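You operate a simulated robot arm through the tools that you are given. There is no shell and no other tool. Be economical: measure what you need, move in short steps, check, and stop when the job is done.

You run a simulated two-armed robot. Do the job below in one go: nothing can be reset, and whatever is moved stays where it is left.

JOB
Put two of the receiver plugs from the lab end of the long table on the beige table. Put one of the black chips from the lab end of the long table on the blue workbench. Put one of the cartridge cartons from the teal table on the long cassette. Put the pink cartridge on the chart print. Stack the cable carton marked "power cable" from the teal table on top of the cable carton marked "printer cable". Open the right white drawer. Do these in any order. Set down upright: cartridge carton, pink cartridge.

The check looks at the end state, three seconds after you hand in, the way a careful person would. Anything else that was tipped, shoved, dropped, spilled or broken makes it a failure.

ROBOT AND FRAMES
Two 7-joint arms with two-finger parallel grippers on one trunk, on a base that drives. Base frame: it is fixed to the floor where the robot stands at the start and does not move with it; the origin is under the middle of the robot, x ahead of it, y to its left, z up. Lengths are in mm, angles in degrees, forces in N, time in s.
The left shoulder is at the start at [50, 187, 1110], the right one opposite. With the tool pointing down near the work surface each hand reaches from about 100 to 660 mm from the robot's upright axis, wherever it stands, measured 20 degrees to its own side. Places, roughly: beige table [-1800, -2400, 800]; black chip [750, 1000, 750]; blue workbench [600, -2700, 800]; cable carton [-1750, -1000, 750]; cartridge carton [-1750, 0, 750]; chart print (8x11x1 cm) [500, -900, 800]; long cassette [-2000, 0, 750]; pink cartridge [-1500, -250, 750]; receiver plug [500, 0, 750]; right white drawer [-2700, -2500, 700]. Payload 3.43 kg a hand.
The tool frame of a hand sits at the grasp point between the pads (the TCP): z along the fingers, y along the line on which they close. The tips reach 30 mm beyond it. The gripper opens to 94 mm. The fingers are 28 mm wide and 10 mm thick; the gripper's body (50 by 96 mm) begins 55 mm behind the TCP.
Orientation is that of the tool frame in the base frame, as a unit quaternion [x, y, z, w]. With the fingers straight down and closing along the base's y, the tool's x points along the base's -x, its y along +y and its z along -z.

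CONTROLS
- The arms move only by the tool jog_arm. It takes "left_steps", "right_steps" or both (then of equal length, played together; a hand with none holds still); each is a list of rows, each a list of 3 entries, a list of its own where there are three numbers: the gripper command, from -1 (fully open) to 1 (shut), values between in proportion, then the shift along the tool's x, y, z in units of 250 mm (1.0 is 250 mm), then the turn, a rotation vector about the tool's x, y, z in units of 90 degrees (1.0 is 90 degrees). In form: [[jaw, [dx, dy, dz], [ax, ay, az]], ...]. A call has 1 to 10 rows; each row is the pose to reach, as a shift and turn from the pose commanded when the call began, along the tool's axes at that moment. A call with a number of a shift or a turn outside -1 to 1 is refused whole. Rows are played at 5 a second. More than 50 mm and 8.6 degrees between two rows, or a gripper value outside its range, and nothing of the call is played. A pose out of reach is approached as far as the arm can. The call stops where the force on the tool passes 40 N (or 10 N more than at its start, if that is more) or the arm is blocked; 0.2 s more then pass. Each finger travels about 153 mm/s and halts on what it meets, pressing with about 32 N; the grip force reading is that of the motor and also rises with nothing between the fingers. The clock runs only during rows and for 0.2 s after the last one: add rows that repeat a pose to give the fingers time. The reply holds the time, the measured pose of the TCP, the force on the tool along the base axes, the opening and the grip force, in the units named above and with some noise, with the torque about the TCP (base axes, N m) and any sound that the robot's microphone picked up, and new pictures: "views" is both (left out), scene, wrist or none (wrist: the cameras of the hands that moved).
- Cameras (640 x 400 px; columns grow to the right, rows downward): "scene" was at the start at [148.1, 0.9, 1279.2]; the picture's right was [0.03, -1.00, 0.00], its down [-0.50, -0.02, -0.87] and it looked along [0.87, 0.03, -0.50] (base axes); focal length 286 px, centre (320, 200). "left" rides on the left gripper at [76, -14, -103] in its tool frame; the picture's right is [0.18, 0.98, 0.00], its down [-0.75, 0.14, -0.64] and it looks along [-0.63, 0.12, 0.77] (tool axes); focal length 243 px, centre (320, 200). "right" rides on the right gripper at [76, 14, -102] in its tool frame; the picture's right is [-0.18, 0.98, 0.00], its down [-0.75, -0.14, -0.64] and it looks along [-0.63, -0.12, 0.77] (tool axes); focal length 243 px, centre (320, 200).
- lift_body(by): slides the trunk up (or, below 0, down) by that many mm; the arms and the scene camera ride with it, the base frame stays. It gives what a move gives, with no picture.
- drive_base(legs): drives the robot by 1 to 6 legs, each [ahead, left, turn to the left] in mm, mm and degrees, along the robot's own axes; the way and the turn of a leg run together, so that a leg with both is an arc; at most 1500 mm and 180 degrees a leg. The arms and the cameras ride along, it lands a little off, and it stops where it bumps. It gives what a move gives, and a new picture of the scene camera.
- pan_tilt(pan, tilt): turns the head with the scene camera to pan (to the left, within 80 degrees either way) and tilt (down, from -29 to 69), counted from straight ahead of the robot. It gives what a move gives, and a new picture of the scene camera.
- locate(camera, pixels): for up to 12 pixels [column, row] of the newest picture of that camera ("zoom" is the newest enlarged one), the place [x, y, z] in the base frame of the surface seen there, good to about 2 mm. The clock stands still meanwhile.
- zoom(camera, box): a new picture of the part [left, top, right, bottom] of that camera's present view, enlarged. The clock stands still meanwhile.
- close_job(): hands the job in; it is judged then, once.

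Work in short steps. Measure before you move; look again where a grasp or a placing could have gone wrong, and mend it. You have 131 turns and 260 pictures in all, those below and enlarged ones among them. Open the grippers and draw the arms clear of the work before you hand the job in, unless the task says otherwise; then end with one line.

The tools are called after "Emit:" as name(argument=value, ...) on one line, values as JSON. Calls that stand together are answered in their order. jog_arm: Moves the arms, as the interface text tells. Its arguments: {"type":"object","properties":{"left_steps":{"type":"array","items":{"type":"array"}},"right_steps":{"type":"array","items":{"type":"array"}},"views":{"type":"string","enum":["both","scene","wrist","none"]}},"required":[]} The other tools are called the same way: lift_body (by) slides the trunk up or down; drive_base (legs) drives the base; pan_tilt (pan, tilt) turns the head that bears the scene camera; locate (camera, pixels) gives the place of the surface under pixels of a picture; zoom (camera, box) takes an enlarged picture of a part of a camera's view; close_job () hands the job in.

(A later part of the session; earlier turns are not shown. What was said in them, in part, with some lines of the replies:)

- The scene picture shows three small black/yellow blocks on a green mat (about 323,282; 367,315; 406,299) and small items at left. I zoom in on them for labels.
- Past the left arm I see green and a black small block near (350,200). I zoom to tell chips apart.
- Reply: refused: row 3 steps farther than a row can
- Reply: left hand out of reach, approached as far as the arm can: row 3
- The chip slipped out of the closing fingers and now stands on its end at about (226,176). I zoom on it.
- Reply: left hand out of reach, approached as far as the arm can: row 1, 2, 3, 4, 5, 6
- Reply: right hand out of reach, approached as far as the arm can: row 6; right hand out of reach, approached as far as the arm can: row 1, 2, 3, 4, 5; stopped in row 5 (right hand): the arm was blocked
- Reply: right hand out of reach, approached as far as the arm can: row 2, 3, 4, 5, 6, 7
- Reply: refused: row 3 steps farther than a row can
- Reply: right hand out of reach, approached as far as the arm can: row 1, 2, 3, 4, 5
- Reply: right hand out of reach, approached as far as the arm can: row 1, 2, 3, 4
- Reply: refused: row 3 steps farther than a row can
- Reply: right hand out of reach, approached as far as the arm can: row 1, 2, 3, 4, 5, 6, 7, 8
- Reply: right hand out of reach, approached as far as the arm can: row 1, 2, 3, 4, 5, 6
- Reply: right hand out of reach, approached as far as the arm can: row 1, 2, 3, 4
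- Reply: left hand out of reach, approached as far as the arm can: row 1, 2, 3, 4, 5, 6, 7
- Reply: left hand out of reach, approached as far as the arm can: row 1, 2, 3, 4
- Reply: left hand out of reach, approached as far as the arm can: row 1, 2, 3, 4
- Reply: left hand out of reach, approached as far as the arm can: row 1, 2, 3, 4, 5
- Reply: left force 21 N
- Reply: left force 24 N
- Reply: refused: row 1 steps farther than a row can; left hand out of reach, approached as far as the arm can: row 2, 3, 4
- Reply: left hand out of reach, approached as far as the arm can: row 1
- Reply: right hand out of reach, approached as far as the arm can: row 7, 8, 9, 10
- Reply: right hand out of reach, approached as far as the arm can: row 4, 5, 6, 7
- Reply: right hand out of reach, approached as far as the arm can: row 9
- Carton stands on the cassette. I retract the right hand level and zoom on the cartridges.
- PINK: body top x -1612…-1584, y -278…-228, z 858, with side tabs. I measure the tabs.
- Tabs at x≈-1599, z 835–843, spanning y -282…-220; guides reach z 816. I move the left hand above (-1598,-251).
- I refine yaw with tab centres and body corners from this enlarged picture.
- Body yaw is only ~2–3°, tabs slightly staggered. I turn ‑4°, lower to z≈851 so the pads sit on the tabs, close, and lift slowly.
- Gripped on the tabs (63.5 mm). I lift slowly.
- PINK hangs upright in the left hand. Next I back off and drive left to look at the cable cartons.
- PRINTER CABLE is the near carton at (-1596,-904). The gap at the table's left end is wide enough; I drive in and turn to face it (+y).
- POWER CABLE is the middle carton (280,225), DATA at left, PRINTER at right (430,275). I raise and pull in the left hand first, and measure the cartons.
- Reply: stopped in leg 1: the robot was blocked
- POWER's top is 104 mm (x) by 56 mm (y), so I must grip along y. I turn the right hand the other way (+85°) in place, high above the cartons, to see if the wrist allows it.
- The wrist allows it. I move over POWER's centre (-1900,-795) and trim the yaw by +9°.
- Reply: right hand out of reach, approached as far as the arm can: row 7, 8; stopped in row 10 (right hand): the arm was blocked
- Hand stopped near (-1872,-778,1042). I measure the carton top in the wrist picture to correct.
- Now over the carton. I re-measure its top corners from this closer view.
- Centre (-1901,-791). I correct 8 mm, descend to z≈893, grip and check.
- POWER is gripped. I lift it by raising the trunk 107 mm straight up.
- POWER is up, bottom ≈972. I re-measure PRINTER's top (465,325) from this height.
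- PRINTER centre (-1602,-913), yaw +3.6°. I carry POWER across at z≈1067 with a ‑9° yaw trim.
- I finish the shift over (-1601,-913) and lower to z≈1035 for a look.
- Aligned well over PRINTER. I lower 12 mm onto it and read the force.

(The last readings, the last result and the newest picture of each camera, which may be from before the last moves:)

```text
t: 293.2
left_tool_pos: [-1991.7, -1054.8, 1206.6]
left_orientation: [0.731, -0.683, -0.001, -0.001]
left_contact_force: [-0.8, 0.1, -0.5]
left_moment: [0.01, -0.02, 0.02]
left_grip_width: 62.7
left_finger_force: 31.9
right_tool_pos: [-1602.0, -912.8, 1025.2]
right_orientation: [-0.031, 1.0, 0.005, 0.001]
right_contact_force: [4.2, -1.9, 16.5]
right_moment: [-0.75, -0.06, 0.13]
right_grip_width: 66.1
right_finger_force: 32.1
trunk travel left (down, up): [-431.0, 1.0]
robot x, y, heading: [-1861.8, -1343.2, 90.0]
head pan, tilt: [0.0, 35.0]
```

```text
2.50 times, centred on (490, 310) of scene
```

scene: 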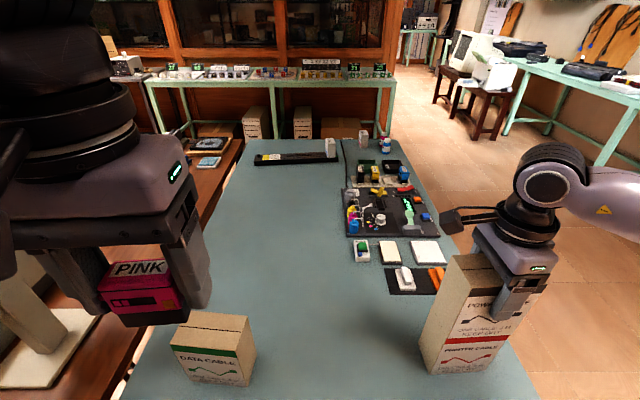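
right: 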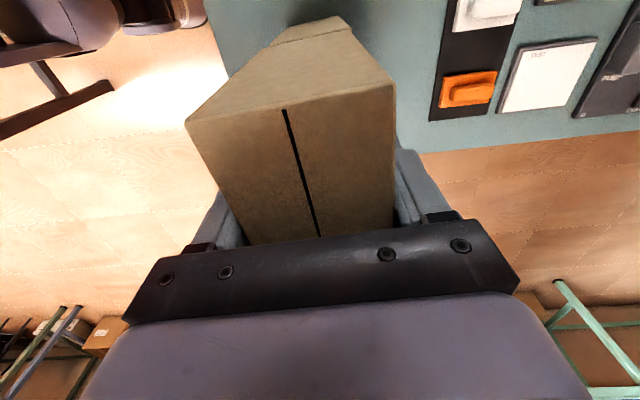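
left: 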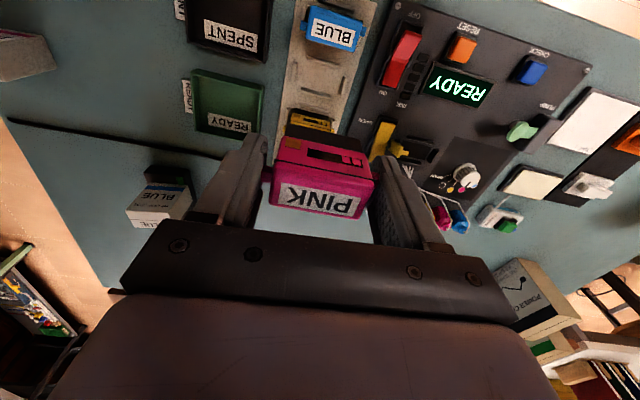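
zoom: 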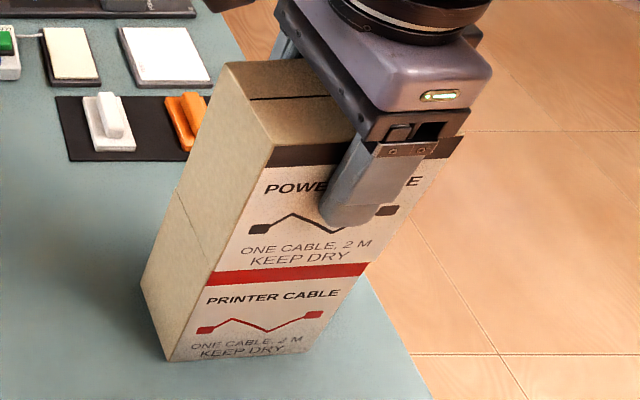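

Contact (16 N up) and a neat stack. I open gently and rise straight up.

Emit:
jog_arm(right_steps=[[0.3, [0, 0, 0.046], [0, 0, 0]], [-0.45, [0, 0, 0.046], [0, 0, 0]], [-0.7, [0, 0, 0.046], [0, 0, 0]], [-0.7, [0, 0, 0.046], [0, 0, 0]], [-0.7, [0, 0, -0.08], [0, 0, 0]], [-0.7, [0, 0, -0.26], [0, 0, 0]], [-0.7, [0, 0, -0.4], [0, 0, 0]]])

```text
t: 294.8
left_tool_pos: [-1992.0, -1051.5, 1206.4]
left_orientation: [0.73, -0.684, -0.002, 0.0]
left_contact_force: [-0.1, -0.7, -0.9]
left_moment: [0.01, -0.01, 0.01]
left_grip_width: 62.6
left_finger_force: 32.2
right_tool_pos: [-1601.6, -914.4, 1125.0]
right_orientation: [-0.031, 1.0, 0.002, 0.001]
right_contact_force: [0.2, 0.6, 0.7]
right_moment: [0.04, 0.0, 0.01]
right_grip_width: 79.6
right_finger_force: 0.1
trunk travel left (down, up): [-431.0, 1.0]
robot x, y, heading: [-1861.2, -1344.0, 90.1]
head pan, tilt: [0.0, 35.0]
```

scene: 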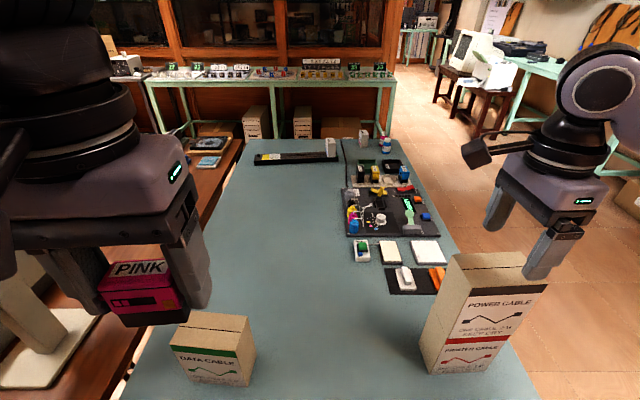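
right: 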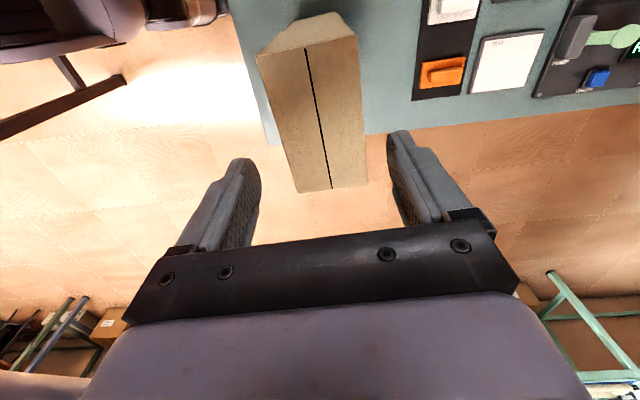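

Stack stands free. I back straight away, turn toward +x, and drive up the aisle to the print table.

Emit:
drive_base(legs=[[-200, -30, 0], [0, 0, -90], [1350, 0, 0]])

Emit:
lift_body(by=-106)

Emit:
jog_arm(right_steps=[[-0.75, [0, 0, 0], [0, 0, -0.0945]], [-0.75, [0, 0, 0], [0, 0, -0.189]], [-0.75, [0, 0, 0], [0, 0, -0.2835]], [-0.75, [0, 0, 0], [0, 0, -0.378]], [-0.75, [0, 0, 0], [0, 0, -0.4725]], [-0.75, [0, 0, 0], [0, 0, -0.567]], [-0.75, [0, 0, 0], [0, 0, -0.6615]], [-0.75, [0, 0, 0], [0, 0, -0.756]], [-0.75, [0, 0, 0], [0, 0, -0.8505]], [-0.75, [0, 0, 0], [0, 0, -0.945]]], views="none")

```text
t: 296.4
left_tool_pos: [-1963.5, -1227.4, 1205.9]
left_orientation: [0.729, -0.684, -0.001, 0.0]
left_contact_force: [-0.3, -1.1, -0.2]
left_moment: [-0.05, -0.03, -0.02]
left_grip_width: 62.4
left_finger_force: 32.0
right_tool_pos: [-1571.3, -1090.1, 1123.2]
right_orientation: [-0.029, 1.0, 0.004, -0.001]
right_contact_force: [0.2, 0.1, 0.4]
right_moment: [-0.04, -0.02, 0.05]
right_grip_width: 79.6
right_finger_force: 0.0
trunk travel left (down, up): [-431.0, 1.0]
robot x, y, heading: [-1832.6, -1515.3, 89.7]
head pan, tilt: [0.0, 35.0]
stopped in leg 1: the robot was blocked; the commanded pose is now the measured one
```

scene: 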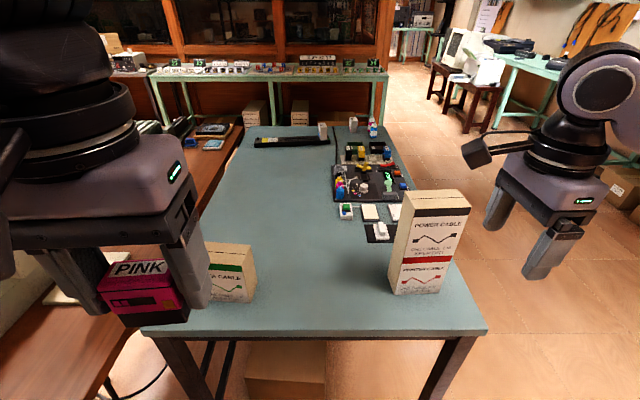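

```text
t: 297.8
left_tool_pos: [-1963.8, -1229.3, 1100.6]
left_orientation: [0.729, -0.684, -0.002, -0.002]
left_contact_force: [0.0, 0.5, -0.3]
left_moment: [-0.02, -0.03, 0.03]
left_grip_width: 62.5
left_finger_force: 31.8
right_tool_pos: [-1572.5, -1091.2, 1017.8]
right_orientation: [-0.03, 1.0, 0.004, 0.001]
right_contact_force: [0.0, -0.2, -0.2]
right_moment: [0.0, 0.03, 0.02]
right_grip_width: 80.1
right_finger_force: 0.2
trunk travel left (down, up): [-325.0, 107.0]
robot x, y, heading: [-1830.1, -1519.9, 89.8]
head pan, tilt: [0.0, 35.0]
```

```text
t: 300.0
left_tool_pos: [-1962.8, -1228.0, 1099.8]
left_orientation: [0.729, -0.684, -0.001, -0.001]
left_contact_force: [0.9, 0.9, 0.0]
left_moment: [0.04, -0.03, -0.04]
left_grip_width: 63.0
left_finger_force: 31.7
right_tool_pos: [-1571.4, -1090.8, 1017.4]
right_orientation: [-0.698, 0.716, 0.003, 0.003]
right_contact_force: [-0.1, -0.2, -0.5]
right_moment: [0.02, -0.01, 0.02]
right_grip_width: 82.6
right_finger_force: 0.1
trunk travel left (down, up): [-325.0, 107.0]
robot x, y, heading: [-1835.9, -1517.5, 89.9]
head pan, tilt: [0.0, 35.0]
```

Backing stopped at y≈-1517 (something behind), but I'm clear of the stack. I go ahead 70, turn, then drive along the aisle.

Emit:
drive_base(legs=[[80, 0, 0], [0, 0, -90]])

Emit:
pan_tilt(pan=-70, tilt=35)

```text
t: 304.9
left_tool_pos: [-1544.9, -1302.9, 1101.4]
left_orientation: [-0.039, 0.999, 0.001, 0.002]
left_contact_force: [-0.2, -0.4, -0.9]
left_moment: [0.01, -0.02, -0.03]
left_grip_width: 62.6
left_finger_force: 31.9
right_tool_pos: [-1401.1, -1691.9, 1017.6]
right_orientation: [0.006, 1.0, 0.001, 0.004]
right_contact_force: [0.6, -0.5, 1.0]
right_moment: [0.04, 0.02, 0.01]
right_grip_width: 82.5
right_finger_force: 0.1
trunk travel left (down, up): [-325.0, 107.0]
robot x, y, heading: [-1830.7, -1435.8, 0.6]
head pan, tilt: [0.0, 35.0]
```

scene: 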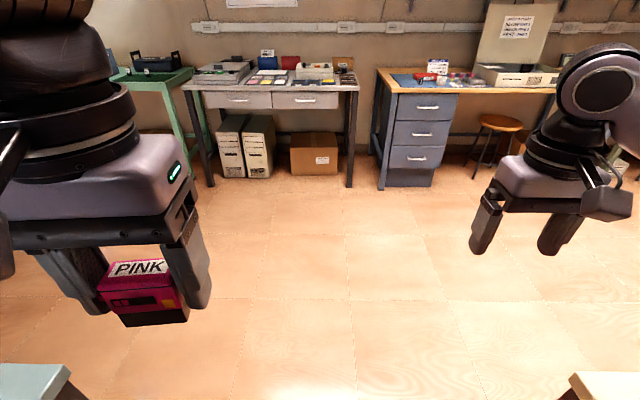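

```text
t: 306.3
left_tool_pos: [-1544.3, -1303.0, 1099.1]
left_orientation: [-0.039, 0.999, 0.001, 0.002]
left_contact_force: [0.3, 0.6, -0.4]
left_moment: [0.0, -0.02, -0.02]
left_grip_width: 62.6
left_finger_force: 32.1
right_tool_pos: [-1400.1, -1692.9, 1017.8]
right_orientation: [0.006, 1.0, 0.0, 0.004]
right_contact_force: [-0.4, 0.8, 0.8]
right_moment: [-0.01, -0.03, 0.01]
right_grip_width: 82.1
right_finger_force: 0.0
trunk travel left (down, up): [-325.0, 107.0]
robot x, y, heading: [-1831.0, -1436.2, 0.7]
head pan, tilt: [-70.0, 35.0]
```

scene: 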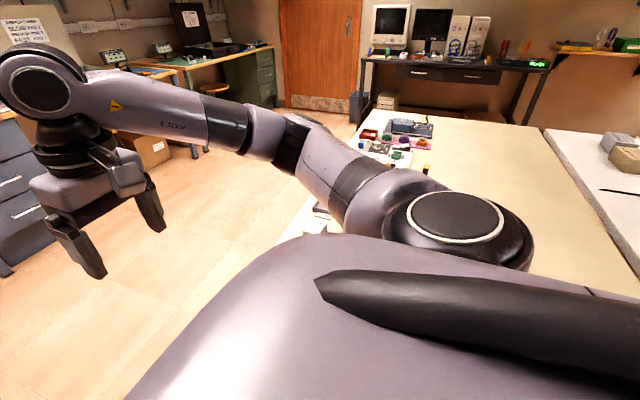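

The aisle is clear. I drive to the print table and look at it.

Emit:
drive_base(legs=[[1400, 0, 0], [0, 380, 0]])

Emit:
pan_tilt(pan=5, tilt=35)

```text
t: 316.6
left_tool_pos: [-171.0, -914.6, 1101.2]
left_orientation: [-0.034, 0.999, 0.0, 0.002]
left_contact_force: [-0.4, -0.1, -0.1]
left_moment: [0.02, 0.01, 0.01]
left_grip_width: 62.3
left_finger_force: 32.6
right_tool_pos: [-32.1, -1305.8, 1019.1]
right_orientation: [0.012, 1.0, -0.002, 0.003]
right_contact_force: [-0.8, -0.2, -0.8]
right_moment: [-0.01, 0.0, -0.01]
right_grip_width: 82.6
right_finger_force: 0.1
trunk travel left (down, up): [-325.0, 107.0]
robot x, y, heading: [-459.6, -1046.5, 0.1]
head pan, tilt: [-70.0, 35.0]
```

scene: 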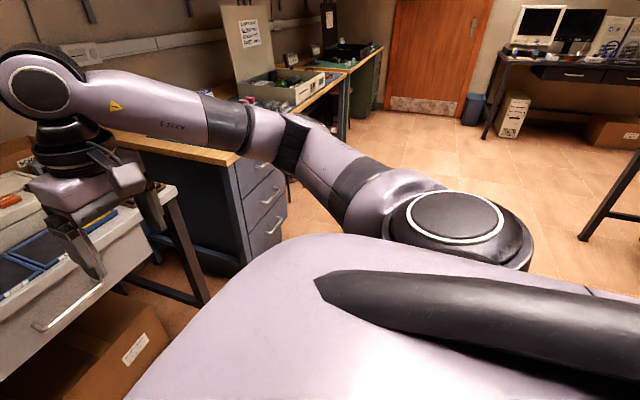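

```text
t: 318.1
left_tool_pos: [-169.8, -914.7, 1100.5]
left_orientation: [-0.033, 0.999, 0.0, 0.002]
left_contact_force: [-0.4, 0.0, -0.3]
left_moment: [0.01, -0.02, 0.01]
left_grip_width: 62.6
left_finger_force: 32.0
right_tool_pos: [-31.8, -1304.7, 1017.5]
right_orientation: [0.011, 1.0, 0.0, 0.004]
right_contact_force: [-0.2, 0.4, 0.0]
right_moment: [0.0, -0.03, 0.02]
right_grip_width: 82.0
right_finger_force: 0.2
trunk travel left (down, up): [-325.0, 107.0]
robot x, y, heading: [-459.8, -1050.8, 0.1]
head pan, tilt: [5.0, 35.0]
```

scene: 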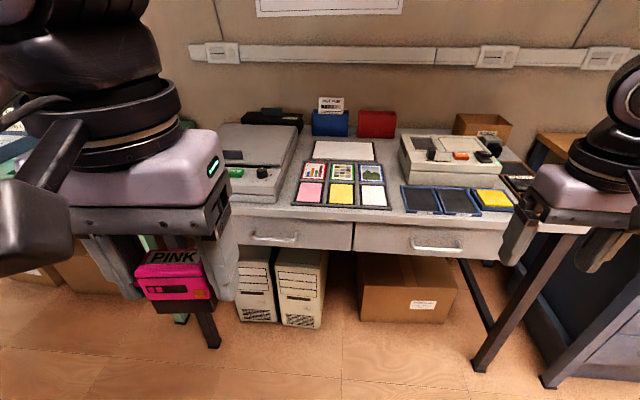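

The prints lie at (315,172) chart, (343,172), (370,172). I zoom in and measure the chart print and table edge.

Emit:
zoom(camera="scene", box=[280, 130, 400, 220])

Emit:
locate(camera="scene", pixels=[[305, 179], [324, 180], [306, 165], [326, 165], [315, 172], [310, 193], [320, 148], [330, 217], [240, 220], [343, 172], [268, 173]])

```text
4.44 times, centred on (340, 175) of scene
```

zoom: 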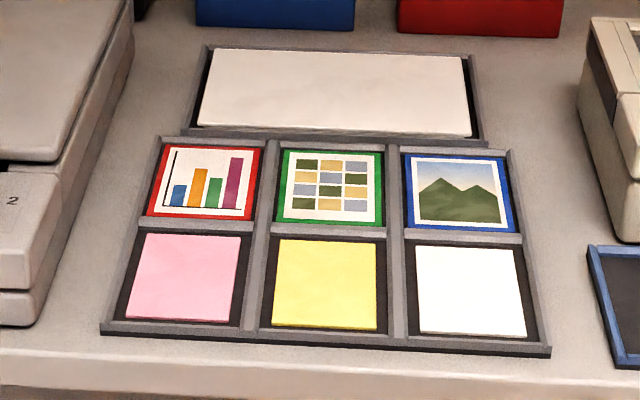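

```text
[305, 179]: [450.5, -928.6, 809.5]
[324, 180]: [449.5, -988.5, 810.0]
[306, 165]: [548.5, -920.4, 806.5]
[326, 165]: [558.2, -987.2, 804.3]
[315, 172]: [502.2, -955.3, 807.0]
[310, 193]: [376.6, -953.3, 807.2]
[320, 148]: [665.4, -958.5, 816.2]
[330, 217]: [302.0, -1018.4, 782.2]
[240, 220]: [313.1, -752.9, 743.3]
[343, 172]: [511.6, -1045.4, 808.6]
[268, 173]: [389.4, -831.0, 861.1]
```

Chart print centre ≈(502,-957), z≈808. I raise and pull in the right hand, then drive up to the table.

Emit:
jog_arm(right_steps=[[-0.75, [0.05, 0.05, -0.15], [0, 0, 0]], [-0.75, [0.15, 0.15, -0.28], [0, 0, 0]], [-0.75, [0.28, 0.25, -0.28], [0, 0, 0]]], views="none")

Emit:
drive_base(legs=[[460, -75, 0]])

```text
t: 318.9
left_tool_pos: [-169.5, -913.8, 1100.1]
left_orientation: [-0.033, 0.999, 0.0, 0.002]
left_contact_force: [-0.6, 0.1, 0.2]
left_moment: [-0.03, 0.0, -0.02]
left_grip_width: 62.5
left_finger_force: 31.5
right_tool_pos: [-101.4, -1240.8, 1088.1]
right_orientation: [0.013, 1.0, -0.001, 0.003]
right_contact_force: [-0.6, -0.2, 0.3]
right_moment: [-0.01, 0.03, 0.0]
right_grip_width: 82.3
right_finger_force: 0.1
trunk travel left (down, up): [-325.0, 107.0]
robot x, y, heading: [-458.0, -1045.1, 0.1]
head pan, tilt: [5.0, 35.0]
```

```text
t: 321.7
left_tool_pos: [285.4, -989.1, 1100.2]
left_orientation: [-0.032, 0.999, 0.001, 0.002]
left_contact_force: [0.6, 0.3, 0.1]
left_moment: [0.0, 0.02, -0.01]
left_grip_width: 62.4
left_finger_force: 32.1
right_tool_pos: [355.1, -1315.3, 1087.5]
right_orientation: [0.013, 1.0, 0.0, 0.003]
right_contact_force: [-0.3, 0.8, 1.3]
right_moment: [0.0, 0.03, 0.01]
right_grip_width: 82.2
right_finger_force: 0.1
trunk travel left (down, up): [-325.0, 107.0]
robot x, y, heading: [-5.6, -1122.1, 0.1]
head pan, tilt: [5.0, 35.0]
```

scene: 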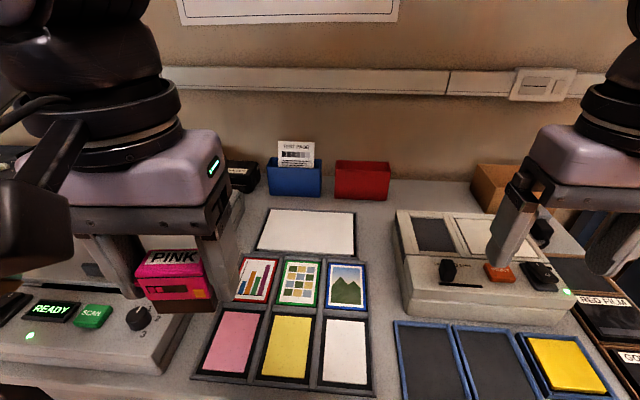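

I re-measure the chart print at (255,280) and its surroundings from close.

Emit:
zoom(camera="scene", box=[200, 240, 300, 320])

Emit:
locate(camera="scene", pixels=[[240, 296], [263, 299], [246, 260], [275, 261], [255, 280], [280, 283], [230, 300], [298, 284]])

```text
5.00 times, centred on (250, 280) of scene
```

zoom: 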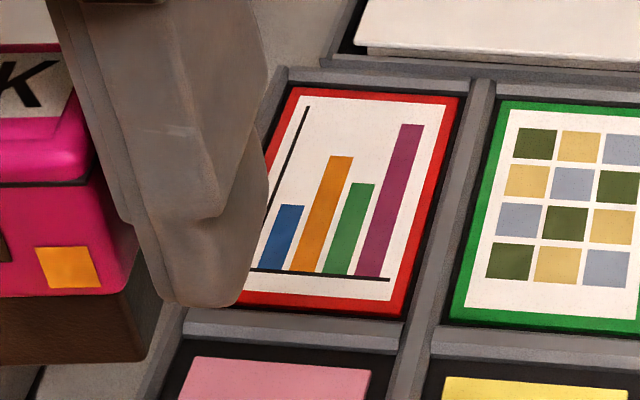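

```text
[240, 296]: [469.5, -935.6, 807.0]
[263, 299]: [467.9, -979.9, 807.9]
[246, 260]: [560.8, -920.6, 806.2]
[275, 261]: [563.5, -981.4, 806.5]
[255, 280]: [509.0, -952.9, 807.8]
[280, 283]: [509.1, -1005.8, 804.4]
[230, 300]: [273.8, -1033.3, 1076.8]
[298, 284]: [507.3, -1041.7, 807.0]
```

Print centre (508,-953,808). I carry PINK over it, squaring the yaw (+3.7°), and come down to TCP z≈885.

Emit:
jog_arm(left_steps=[[1, [-0.18, 0.017, 0], [0, 0, 0.041]], [1, [-0.36, 0.035, 0], [0, 0, 0.041]], [1, [-0.54, 0.052, 0], [0, 0, 0.041]], [1, [-0.72, 0.07, 0], [0, 0, 0.041]], [1, [-0.9, 0.087, 0], [0, 0, 0.041]], [1, [-0.9, 0.087, 0.19], [0, 0, 0.041]], [1, [-0.9, 0.087, 0.38], [0, 0, 0.041]], [1, [-0.9, 0.087, 0.57], [0, 0, 0.041]], [1, [-0.9, 0.087, 0.76], [0, 0, 0.041]], [1, [-0.9, 0.087, 0.84], [0, 0, 0.041]]])

```text
t: 323.9
left_tool_pos: [509.8, -952.6, 890.7]
left_orientation: [-0.001, 1.0, 0.0, 0.001]
left_contact_force: [-0.1, 0.2, -1.0]
left_moment: [0.01, 0.02, 0.01]
left_grip_width: 62.4
left_finger_force: 32.0
right_tool_pos: [354.5, -1316.7, 1086.1]
right_orientation: [0.012, 1.0, -0.001, 0.003]
right_contact_force: [0.7, -0.4, -0.3]
right_moment: [0.02, -0.01, 0.04]
right_grip_width: 82.4
right_finger_force: 0.0
trunk travel left (down, up): [-325.0, 107.0]
robot x, y, heading: [-2.7, -1121.0, -0.1]
head pan, tilt: [5.0, 35.0]
```

scene: 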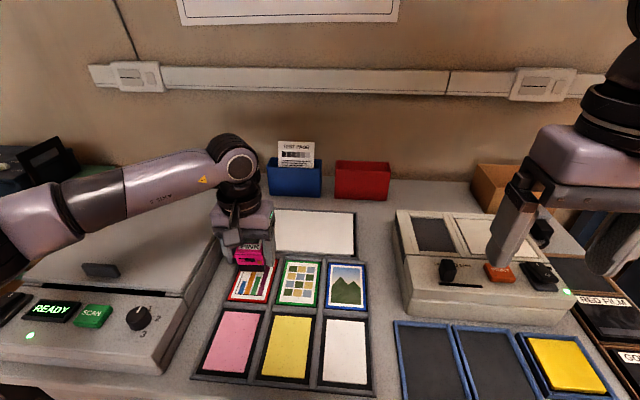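
left: 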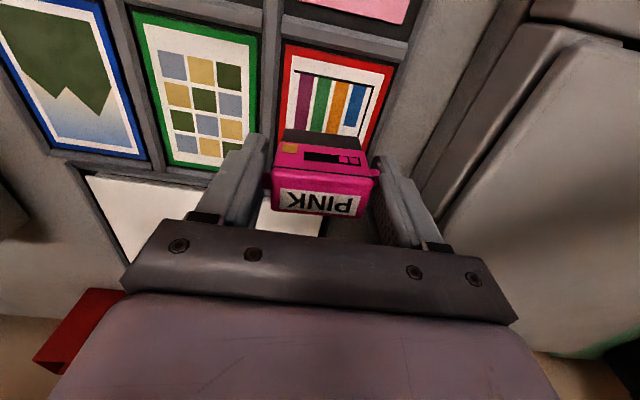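

Over the chart. I lower to z≈854 and read the force.

Emit:
jog_arm(left_steps=[[1, [0, 0, 0.08], [0, 0, 0]], [1, [0, 0, 0.13], [0, 0, 0]], [1, [0, 0, 0.147], [0, 0, 0]], [1, [0, 0, 0.147], [0, 0, 0]]], views="none")

Emit:
zoom(camera="scene", box=[200, 220, 320, 310])

```text
t: 324.9
left_tool_pos: [509.6, -952.6, 854.7]
left_orientation: [-0.001, 1.0, 0.001, 0.001]
left_contact_force: [0.9, 0.0, 0.3]
left_moment: [0.0, -0.01, 0.03]
left_grip_width: 62.4
left_finger_force: 32.0
right_tool_pos: [354.1, -1317.4, 1087.2]
right_orientation: [0.012, 1.0, 0.001, 0.004]
right_contact_force: [0.2, 0.2, 0.0]
right_moment: [0.01, 0.02, -0.03]
right_grip_width: 82.2
right_finger_force: 0.0
trunk travel left (down, up): [-325.0, 107.0]
robot x, y, heading: [-2.8, -1122.9, 0.2]
head pan, tilt: [5.0, 35.0]
```

```text
4.44 times, centred on (260, 265) of scene
```

zoom: 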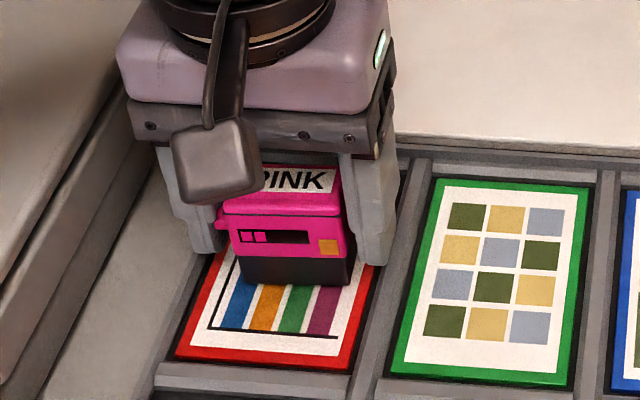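

It is inside the print and almost down. I lower 3.5 mm more and check.

Emit:
jog_arm(left_steps=[[1, [0, 0, 0.007], [0, 0, 0]], [1, [0, 0, 0.014], [0, 0, 0]], [1, [0, 0, 0.014], [0, 0, 0]]], views="none")

```text
t: 325.7
left_tool_pos: [508.8, -952.7, 851.5]
left_orientation: [-0.001, 1.0, 0.001, 0.003]
left_contact_force: [0.1, 0.2, 3.1]
left_moment: [0.03, -0.03, 0.01]
left_grip_width: 62.4
left_finger_force: 32.3
right_tool_pos: [354.9, -1314.6, 1086.9]
right_orientation: [0.012, 1.0, 0.0, 0.004]
right_contact_force: [-0.2, -0.8, -0.1]
right_moment: [-0.02, -0.02, -0.01]
right_grip_width: 82.2
right_finger_force: 0.1
trunk travel left (down, up): [-325.0, 107.0]
robot x, y, heading: [-6.7, -1120.9, 0.1]
head pan, tilt: [5.0, 35.0]
```

First contact (3 N). I open gently and rise.

Emit:
jog_arm(left_steps=[[1, [0, 0, 0.002], [0, 0, 0]], [-0.4, [0, 0, 0.002], [0, 0, 0]], [-0.65, [0, 0, 0.002], [0, 0, 0]], [-0.65, [0, 0, 0.002], [0, 0, 0]], [-0.65, [0, 0, -0.12], [0, 0, 0]], [-0.65, [0, 0, -0.3], [0, 0, 0]], [-0.65, [0, 0, -0.48], [0, 0, 0]]])

Emit:
zoom(camera="scene", box=[200, 210, 320, 310])

```text
t: 327.3
left_tool_pos: [510.2, -952.9, 972.2]
left_orientation: [0.001, 1.0, 0.0, 0.003]
left_contact_force: [-0.2, 0.6, -1.1]
left_moment: [0.01, 0.01, -0.01]
left_grip_width: 77.6
left_finger_force: 0.0
right_tool_pos: [353.5, -1316.0, 1087.1]
right_orientation: [0.012, 1.0, 0.0, 0.004]
right_contact_force: [0.5, 0.4, -0.7]
right_moment: [0.0, 0.04, -0.03]
right_grip_width: 82.3
right_finger_force: 0.1
trunk travel left (down, up): [-325.0, 107.0]
robot x, y, heading: [-4.9, -1122.1, 0.0]
head pan, tilt: [5.0, 35.0]
```

scene: 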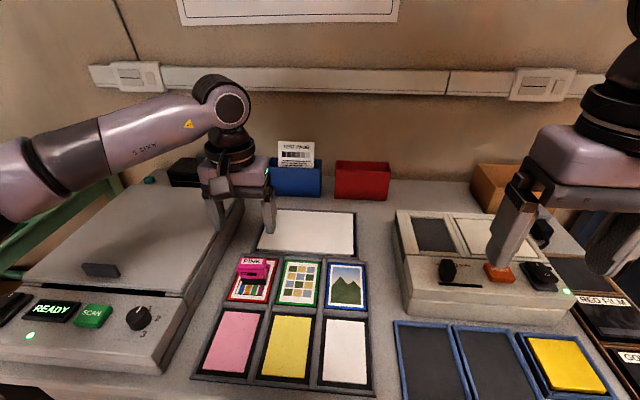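
left: 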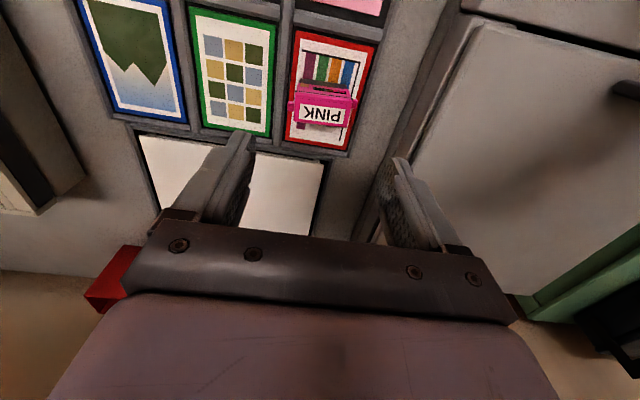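

```text
4.00 times, centred on (260, 260) of scene
```

zoom: 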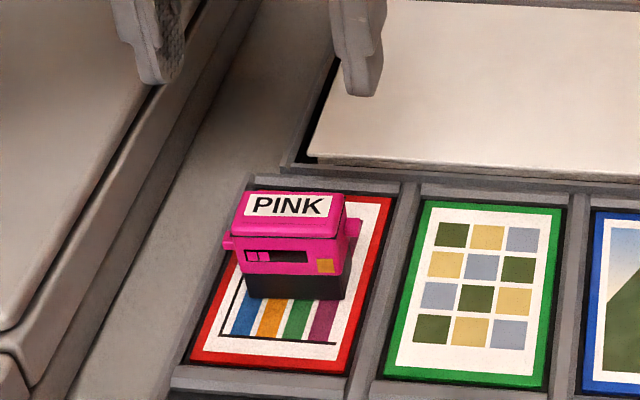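

PINK stands on the chart print. I withdraw the left hand and drive back to the lab end for the second plug.

Emit:
jog_arm(left_steps=[[-0.65, [0, 0, -0.18], [0, 0, 0]], [-0.65, [0, 0, -0.36], [0, 0, 0]], [-0.65, [0.1, 0, -0.44], [0, 0, 0]], [-0.65, [0.28, 0.04, -0.44], [0, 0, 0]], [-0.65, [0.46, 0.08, -0.44], [0, 0, 0]], [-0.65, [0.6, 0.12, -0.44], [0, 0, 0]]], views="none")

Emit:
drive_base(legs=[[-260, 0, 0], [0, 1110, 0], [240, 0, 0]])

Emit:
pan_tilt(pan=-5, tilt=45)

```text
t: 328.7
left_tool_pos: [357.8, -923.1, 1080.6]
left_orientation: [-0.001, 1.0, 0.001, 0.001]
left_contact_force: [0.8, 0.0, 0.0]
left_moment: [0.02, 0.01, -0.02]
left_grip_width: 77.6
left_finger_force: 0.1
right_tool_pos: [354.5, -1315.7, 1087.1]
right_orientation: [0.012, 1.0, -0.001, 0.004]
right_contact_force: [-0.9, -0.6, -0.1]
right_moment: [0.02, -0.02, -0.02]
right_grip_width: 82.1
right_finger_force: 0.0
trunk travel left (down, up): [-325.0, 107.0]
robot x, y, heading: [-4.3, -1121.9, 0.1]
head pan, tilt: [5.0, 35.0]
```

```text
t: 341.6
left_tool_pos: [331.1, 200.3, 1079.2]
left_orientation: [-0.008, 1.0, 0.0, 0.001]
left_contact_force: [-0.1, -1.4, 0.2]
left_moment: [0.04, 0.0, -0.01]
left_grip_width: 77.4
left_finger_force: 0.1
right_tool_pos: [331.4, -192.3, 1086.1]
right_orientation: [0.006, 1.0, 0.001, 0.004]
right_contact_force: [-0.4, -0.2, -0.4]
right_moment: [0.01, 0.01, 0.02]
right_grip_width: 82.3
right_finger_force: 0.2
trunk travel left (down, up): [-325.0, 107.0]
robot x, y, heading: [-28.3, -6.1, 0.9]
head pan, tilt: [5.0, 35.0]
```

scene: 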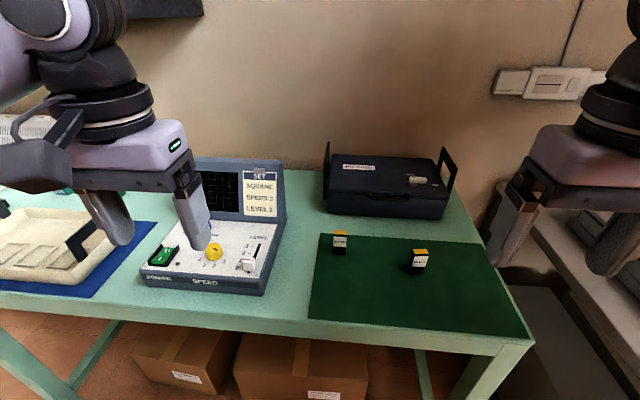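

```text
t: 342.3
left_tool_pos: [330.4, 200.1, 1080.1]
left_orientation: [-0.007, 1.0, 0.0, 0.002]
left_contact_force: [0.7, 1.0, -0.6]
left_moment: [-0.02, 0.02, -0.02]
left_grip_width: 77.7
left_finger_force: 0.0
right_tool_pos: [331.0, -192.2, 1087.6]
right_orientation: [0.006, 1.0, 0.0, 0.004]
right_contact_force: [-0.1, 0.0, -0.5]
right_moment: [0.01, 0.03, -0.03]
right_grip_width: 82.4
right_finger_force: 0.1
trunk travel left (down, up): [-325.0, 107.0]
robot x, y, heading: [-31.0, -1.6, 0.6]
head pan, tilt: [-5.0, 45.0]
```

scene: 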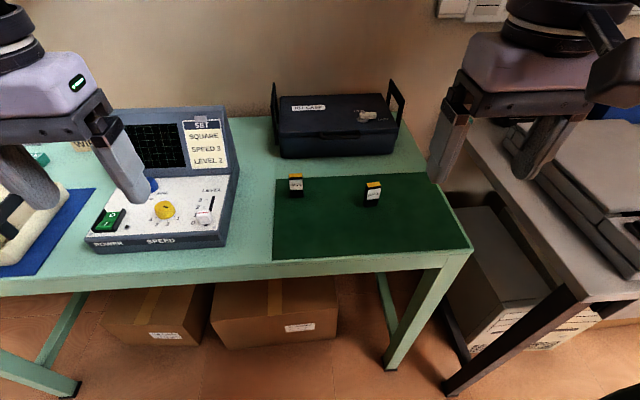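

BALL is at (373,190). I measure its top.

Emit:
zoom(camera="scene", box=[350, 170, 398, 210])

Emit:
locate(camera="scene", pixels=[[367, 184], [380, 184], [373, 184], [373, 187]])

```text
10.00 times, centred on (374, 190) of scene
```

zoom: 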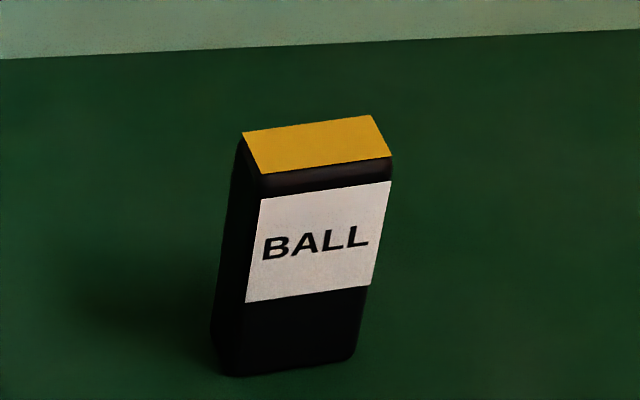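

```text
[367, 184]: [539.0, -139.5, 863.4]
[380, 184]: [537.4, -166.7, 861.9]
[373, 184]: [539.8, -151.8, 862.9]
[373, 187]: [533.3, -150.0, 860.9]
```

Emit:
locate(camera="zoom", pixels=[[248, 135], [368, 120], [265, 168], [388, 154], [318, 145]])

```text
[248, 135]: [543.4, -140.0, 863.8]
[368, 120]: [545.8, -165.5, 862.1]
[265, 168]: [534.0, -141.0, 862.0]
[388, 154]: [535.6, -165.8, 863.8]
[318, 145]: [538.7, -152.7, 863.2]
```

BALL centre (540,-153), yaw ≈‑5°. I move the right hand above it.

Emit:
jog_arm(right_steps=[[-0.75, [-0.17, 0.03, 0], [0, 0.005, -0.055]], [-0.75, [-0.34, 0.06, 0], [0, 0.005, -0.055]], [-0.75, [-0.51, 0.1, 0], [0, 0.005, -0.055]], [-0.75, [-0.68, 0.13, 0], [0, 0.005, -0.055]], [-0.75, [-0.836, 0.156, 0], [0, 0.005, -0.055]], [-0.75, [-0.836, 0.156, 0.19], [0, 0.005, -0.055]], [-0.75, [-0.836, 0.156, 0.38], [0, 0.005, -0.055]], [-0.75, [-0.836, 0.156, 0.57], [0, 0.005, -0.055]], [-0.75, [-0.836, 0.156, 0.6], [0, 0.005, -0.055]], [-0.75, [-0.836, 0.156, 0.6], [0, 0.005, -0.055]]], views="wrist")

```text
t: 344.5
left_tool_pos: [330.8, 200.5, 1078.8]
left_orientation: [-0.007, 1.0, 0.0, 0.003]
left_contact_force: [0.7, 0.0, 0.2]
left_moment: [0.05, -0.01, 0.01]
left_grip_width: 77.7
left_finger_force: 0.0
right_tool_pos: [541.8, -154.6, 938.9]
right_orientation: [-0.037, 0.999, -0.001, 0.001]
right_contact_force: [-0.1, 0.3, -0.3]
right_moment: [-0.02, 0.0, -0.03]
right_grip_width: 82.2
right_finger_force: 0.0
trunk travel left (down, up): [-325.0, 107.0]
robot x, y, heading: [-31.1, -3.3, 0.9]
head pan, tilt: [-5.0, 45.0]
```

right: 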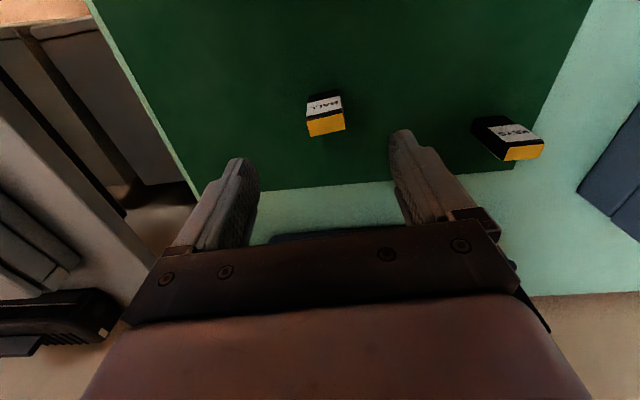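

Aligned. Down to z≈840, close, lift.

Emit:
jog_arm(right_steps=[[-0.75, [0.006, 0.005, 0.19], [0, 0, 0]], [-0.75, [0.006, 0.005, 0.38], [0, 0, 0]], [-0.75, [0.006, 0.005, 0.396], [0, 0, 0]], [-0.75, [0.006, 0.005, 0.396], [0, 0, 0]], [1, [0.006, 0.005, 0.396], [0, 0, 0]], [1, [0.006, 0.005, 0.396], [0, 0, 0]], [1, [0.006, 0.005, 0.396], [0, 0, 0]], [1, [0.006, 0.005, 0.25], [0, 0, 0]], [1, [0.006, 0.005, 0.07], [0, 0, 0]], [1, [0.006, 0.005, -0.11], [0, 0, 0]]], views="wrist")

```text
t: 346.7
left_tool_pos: [329.4, 200.6, 1080.3]
left_orientation: [-0.007, 1.0, 0.0, 0.002]
left_contact_force: [-0.4, -0.5, -0.2]
left_moment: [0.02, 0.02, 0.0]
left_grip_width: 77.4
left_finger_force: 0.1
right_tool_pos: [539.3, -155.0, 966.9]
right_orientation: [-0.037, 0.999, -0.001, 0.0]
right_contact_force: [0.5, 0.1, 0.6]
right_moment: [-0.05, -0.04, 0.03]
right_grip_width: 29.0
right_finger_force: 32.4
trunk travel left (down, up): [-325.0, 107.0]
robot x, y, heading: [-27.2, -0.9, 0.8]
head pan, tilt: [-5.0, 45.0]
```

right: 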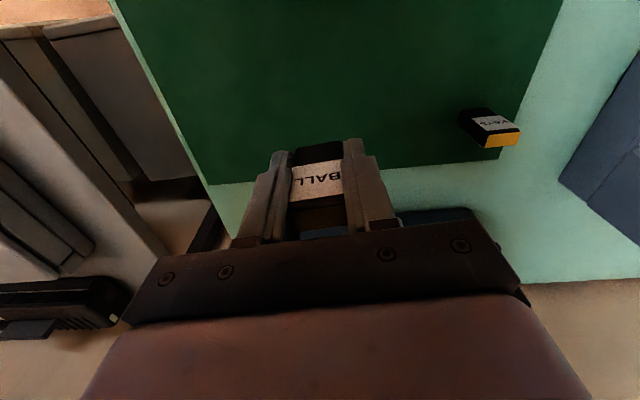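

BALL held (29 mm). I raise and draw it back, then drive to the beige table.

Emit:
jog_arm(right_steps=[[1, [0, 0, -0.19], [0, 0, 0.02]], [1, [0, 0, -0.38], [0, 0, 0.04]], [1, [0.1, 0, -0.48], [0, 0, 0.047]], [1, [0.29, 0, -0.48], [0, 0, 0.047]], [1, [0.48, 0, -0.48], [0, 0, 0.047]], [1, [0.66, 0, -0.48], [0, 0, 0.047]]], views="none")

Emit:
drive_base(legs=[[-430, 0, -0.8], [0, -1320, 0], [0, -1320, 0], [0, 0, 90], [0, 0, 90], [350, 0, 0]])

Emit:
pan_tilt(pan=0, tilt=35)

```text
t: 348.1
left_tool_pos: [331.0, 201.4, 1080.0]
left_orientation: [-0.008, 1.0, 0.001, 0.003]
left_contact_force: [0.2, -0.8, 0.3]
left_moment: [0.0, 0.0, 0.02]
left_grip_width: 77.6
left_finger_force: 0.0
right_tool_pos: [374.0, -166.4, 1087.0]
right_orientation: [0.0, 1.0, 0.001, 0.001]
right_contact_force: [-0.2, 1.3, -0.1]
right_moment: [-0.01, -0.03, 0.01]
right_grip_width: 29.4
right_finger_force: 32.8
trunk travel left (down, up): [-325.0, 107.0]
robot x, y, heading: [-32.0, -3.2, 0.8]
head pan, tilt: [-5.0, 45.0]
```

```text
t: 383.1
left_tool_pos: [-1156.6, -2853.4, 1080.7]
left_orientation: [1.0, 0.001, -0.002, 0.001]
left_contact_force: [0.3, -0.3, -0.9]
left_moment: [-0.02, -0.01, 0.02]
left_grip_width: 77.6
left_finger_force: 0.0
right_tool_pos: [-1196.4, -2486.2, 1087.0]
right_orientation: [1.0, -0.004, 0.0, -0.002]
right_contact_force: [1.3, -1.1, 0.2]
right_moment: [-0.01, 0.03, 0.0]
right_grip_width: 29.2
right_finger_force: 32.0
trunk travel left (down, up): [-325.0, 107.0]
robot x, y, heading: [-794.4, -2649.6, -180.0]
head pan, tilt: [-5.0, 45.0]
```

scene: 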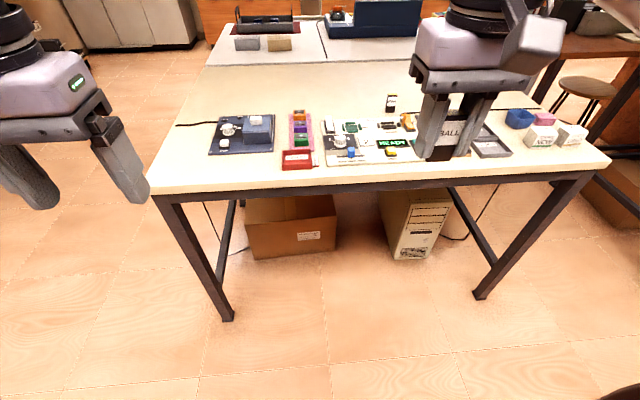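

```text
t: 383.8
left_tool_pos: [-1155.6, -2853.7, 1081.1]
left_orientation: [1.0, 0.001, -0.002, 0.001]
left_contact_force: [0.8, 0.1, -0.5]
left_moment: [-0.02, 0.0, 0.0]
left_grip_width: 77.4
left_finger_force: 0.0
right_tool_pos: [-1195.3, -2485.5, 1085.5]
right_orientation: [1.0, -0.005, 0.0, 0.0]
right_contact_force: [0.0, 0.1, 0.0]
right_moment: [0.0, -0.01, -0.03]
right_grip_width: 29.0
right_finger_force: 31.9
trunk travel left (down, up): [-325.0, 107.0]
robot x, y, heading: [-790.2, -2652.3, -179.8]
head pan, tilt: [0.0, 35.0]
```

scene: 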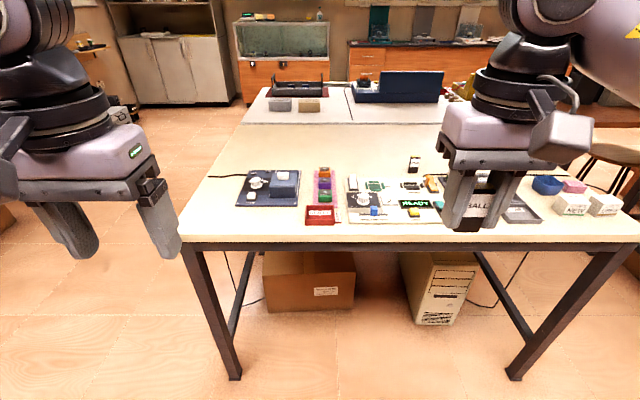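

PEN still stands (413,163). I verify its place and drive 395 mm up to the edge.

Emit:
locate(camera="scene", pixels=[[413, 158], [260, 243], [380, 165], [350, 165]])

Emit:
drive_base(legs=[[395, 0, 0]])

```text
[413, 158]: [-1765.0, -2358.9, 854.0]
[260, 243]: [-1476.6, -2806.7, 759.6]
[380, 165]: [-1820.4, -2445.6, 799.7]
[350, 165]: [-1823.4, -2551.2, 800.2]
```

```text
t: 386.2
left_tool_pos: [-1550.9, -2856.0, 1079.9]
left_orientation: [1.0, 0.003, -0.002, 0.0]
left_contact_force: [-0.1, -0.2, 0.8]
left_moment: [-0.01, -0.01, 0.02]
left_grip_width: 77.8
left_finger_force: 0.1
right_tool_pos: [-1591.0, -2487.6, 1086.7]
right_orientation: [1.0, -0.004, 0.0, -0.001]
right_contact_force: [0.1, 0.0, -0.2]
right_moment: [0.0, -0.01, -0.02]
right_grip_width: 28.8
right_finger_force: 32.1
trunk travel left (down, up): [-325.0, 107.0]
robot x, y, heading: [-1188.4, -2657.1, -180.0]
head pan, tilt: [0.0, 35.0]
```

scene: 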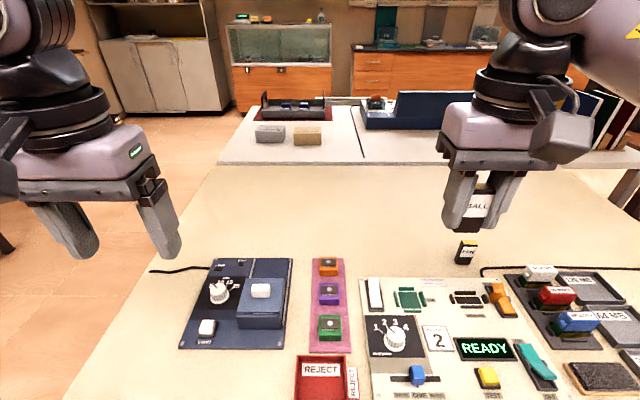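

Clear bare spot at (-1785,-2450), 100 mm from PEN. I carry BALL there and lower to z≈900.

Emit:
jog_arm(right_steps=[[1, [-0.19, -0.037, 0], [0, 0, 0]], [1, [-0.38, -0.075, 0], [0, 0, 0]], [1, [-0.57, -0.112, 0], [0, 0, 0]], [1, [-0.76, -0.15, 0], [0, 0, 0]], [1, [-0.776, -0.15, 0.19], [0, 0, 0]], [1, [-0.776, -0.15, 0.38], [0, 0, 0]], [1, [-0.776, -0.15, 0.57], [0, 0, 0]], [1, [-0.776, -0.15, 0.75], [0, 0, 0]], [1, [-0.776, -0.15, 0.75], [0, 0, 0]]])

```text
t: 388.2
left_tool_pos: [-1549.3, -2856.3, 1079.9]
left_orientation: [1.0, 0.002, -0.003, 0.0]
left_contact_force: [0.0, 0.0, 0.1]
left_moment: [0.03, 0.02, 0.0]
left_grip_width: 77.2
left_finger_force: 0.1
right_tool_pos: [-1784.8, -2449.0, 900.4]
right_orientation: [1.0, -0.004, 0.0, -0.002]
right_contact_force: [0.5, 0.4, -0.2]
right_moment: [-0.02, 0.0, 0.01]
right_grip_width: 29.0
right_finger_force: 31.9
trunk travel left (down, up): [-325.0, 107.0]
robot x, y, heading: [-1187.5, -2654.7, -179.6]
head pan, tilt: [0.0, 35.0]
```

scene: 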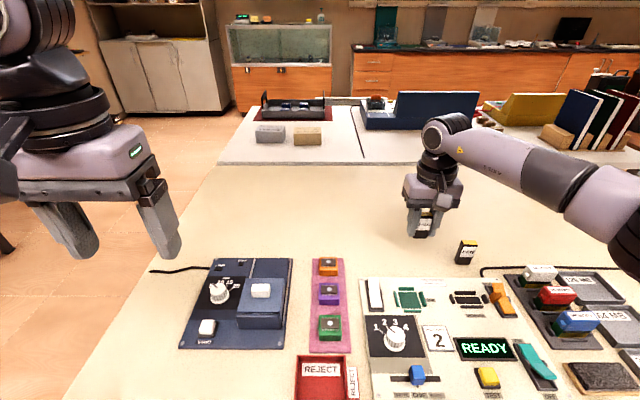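
right: 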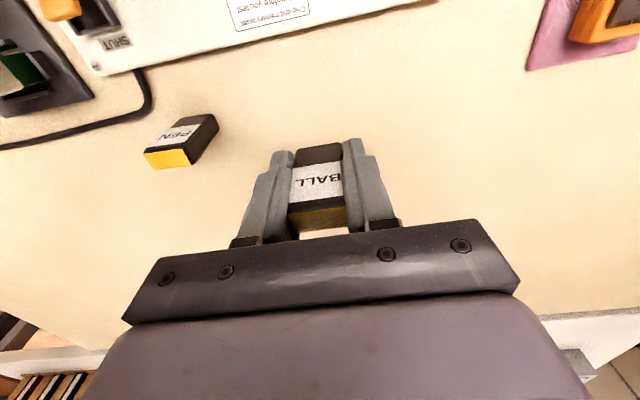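

Clear. I lower to z≈838, release partly and rise.

Emit:
jog_arm(right_steps=[[1, [0, 0, 0.13], [0, 0, 0]], [1, [0, 0, 0.22], [0, 0, 0]], [1, [0, 0, 0.25], [0, 0, 0]], [1, [0, 0, 0.25], [0, 0, 0]], [0.2, [0, 0, 0.25], [0, 0, 0]], [-0.3, [0, 0, 0.25], [0, 0, 0]], [-0.3, [0, 0, 0.25], [0, 0, 0]], [-0.3, [0, 0, 0.1], [0, 0, 0]], [-0.3, [0, 0, -0.08], [0, 0, 0]], [-0.3, [0, 0, -0.26], [0, 0, 0]]])

```text
t: 390.4
left_tool_pos: [-1548.7, -2855.9, 1081.0]
left_orientation: [1.0, 0.003, -0.003, 0.0]
left_contact_force: [-0.4, -0.4, 0.5]
left_moment: [0.03, 0.0, -0.02]
left_grip_width: 77.5
left_finger_force: 0.1
right_tool_pos: [-1783.4, -2448.4, 965.7]
right_orientation: [1.0, -0.003, 0.0, -0.001]
right_contact_force: [-0.4, 0.4, 0.2]
right_moment: [0.0, 0.03, -0.02]
right_grip_width: 61.1
right_finger_force: 0.1
trunk travel left (down, up): [-325.0, 107.0]
robot x, y, heading: [-1189.8, -2654.4, -179.5]
head pan, tilt: [0.0, 35.0]
```

scene: 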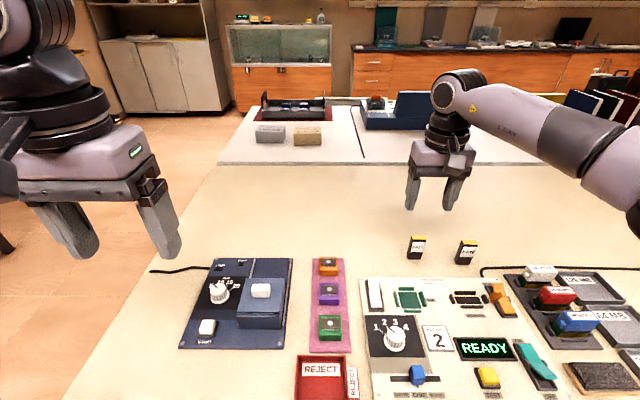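
right: 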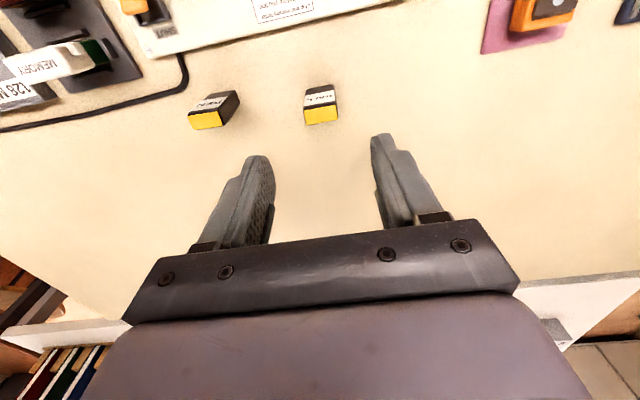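

Both plugs stand on the beige table. I draw the right hand back clear and reverse the base.

Emit:
jog_arm(right_steps=[[-0.3, [0.1, 0, -0.14], [0, 0, 0]], [-0.3, [0.24, 0, -0.27], [0, 0, 0]], [-0.3, [0.4, 0, -0.36], [0, 0, 0]], [-0.3, [0.58, 0, -0.42], [0, 0, 0]], [-0.3, [0.76, 0, -0.46], [0, 0, 0]]], views="none")

Emit:
drive_base(legs=[[-380, 0, 0]])

Emit:
pan_tilt(pan=-45, tilt=22)

```text
t: 391.6
left_tool_pos: [-1549.3, -2855.5, 1079.8]
left_orientation: [1.0, 0.003, -0.003, 0.0]
left_contact_force: [-0.5, -0.4, 0.0]
left_moment: [-0.01, 0.0, -0.01]
left_grip_width: 77.7
left_finger_force: 0.1
right_tool_pos: [-1594.1, -2449.2, 1079.6]
right_orientation: [1.0, -0.004, -0.002, -0.001]
right_contact_force: [0.1, 0.0, 0.1]
right_moment: [0.02, 0.02, 0.03]
right_grip_width: 61.1
right_finger_force: 0.1
trunk travel left (down, up): [-325.0, 107.0]
robot x, y, heading: [-1186.9, -2658.6, -179.6]
head pan, tilt: [0.0, 35.0]
```

```text
t: 394.1
left_tool_pos: [-1169.2, -2854.4, 1080.9]
left_orientation: [1.0, 0.004, -0.002, 0.0]
left_contact_force: [0.7, 0.3, -0.3]
left_moment: [-0.01, -0.01, -0.04]
left_grip_width: 77.5
left_finger_force: 0.1
right_tool_pos: [-1214.4, -2448.9, 1081.3]
right_orientation: [1.0, -0.003, -0.001, 0.0]
right_contact_force: [1.1, -0.6, 0.4]
right_moment: [-0.02, 0.0, -0.01]
right_grip_width: 61.1
right_finger_force: 0.1
trunk travel left (down, up): [-325.0, 107.0]
robot x, y, heading: [-808.8, -2654.9, -179.5]
head pan, tilt: [0.0, 35.0]
```

scene: 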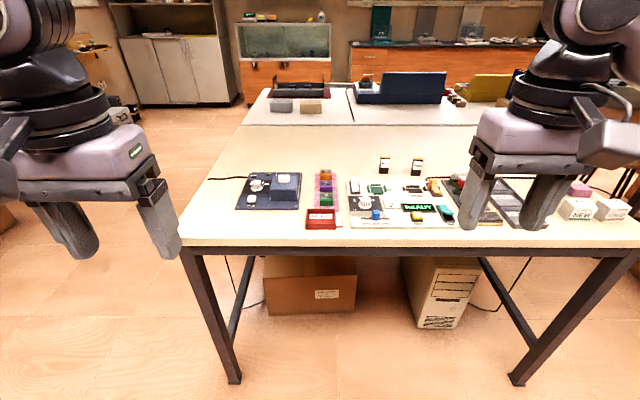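

```text
t: 395.2
left_tool_pos: [-1169.1, -2852.8, 1080.1]
left_orientation: [1.0, 0.003, -0.003, 0.0]
left_contact_force: [-0.8, 0.1, 0.4]
left_moment: [-0.01, 0.01, 0.0]
left_grip_width: 77.6
left_finger_force: 0.1
right_tool_pos: [-1213.7, -2448.3, 1080.2]
right_orientation: [1.0, -0.003, 0.0, -0.001]
right_contact_force: [-0.2, 0.5, -0.6]
right_moment: [0.01, -0.02, 0.03]
right_grip_width: 61.2
right_finger_force: 0.1
trunk travel left (down, up): [-325.0, 107.0]
robot x, y, heading: [-807.4, -2656.2, -179.9]
head pan, tilt: [-45.0, 22.0]
```

scene: 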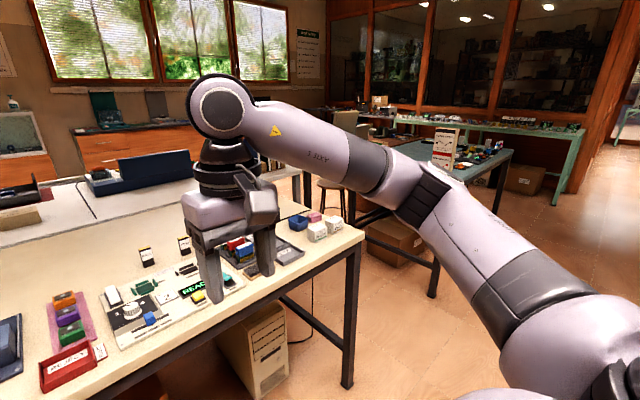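

The plugs stand at (147,255) and (184,245), the stack stands at (443,148) and the stool is in its place. Both hands are clear, so I open them fully and then hand in.

Emit:
jog_arm(left_steps=[[-1, [0, 0, 0], [0, 0, 0]], [-1, [0, 0, 0], [0, 0, 0]]], right_steps=[[-1, [0, 0, 0], [0, 0, 0]], [-1, [0, 0, 0], [0, 0, 0]]], views="none")

Emit:
close_job()

```text
t: 395.8
left_tool_pos: [-1169.0, -2854.3, 1081.0]
left_orientation: [1.0, 0.003, -0.002, 0.0]
left_contact_force: [-0.2, 0.3, 0.0]
left_moment: [-0.02, 0.02, 0.04]
left_grip_width: 93.9
left_finger_force: 0.1
right_tool_pos: [-1214.8, -2448.8, 1080.0]
right_orientation: [1.0, -0.002, -0.001, -0.001]
right_contact_force: [1.2, 0.4, -0.7]
right_moment: [0.03, -0.02, 0.01]
right_grip_width: 94.0
right_finger_force: 0.1
trunk travel left (down, up): [-325.0, 107.0]
robot x, y, heading: [-808.2, -2655.8, -179.8]
head pan, tilt: [-45.0, 22.0]
```

```text
The job is handed in.
```

All six tasks are done and handed in; three things to know: the TIMER chip tipped while I was gripping it and stands on its end on the workbench, the base was blocked twice near the teal table's left end by something I couldn't identify, and I last saw the open drawer right after pulling it.
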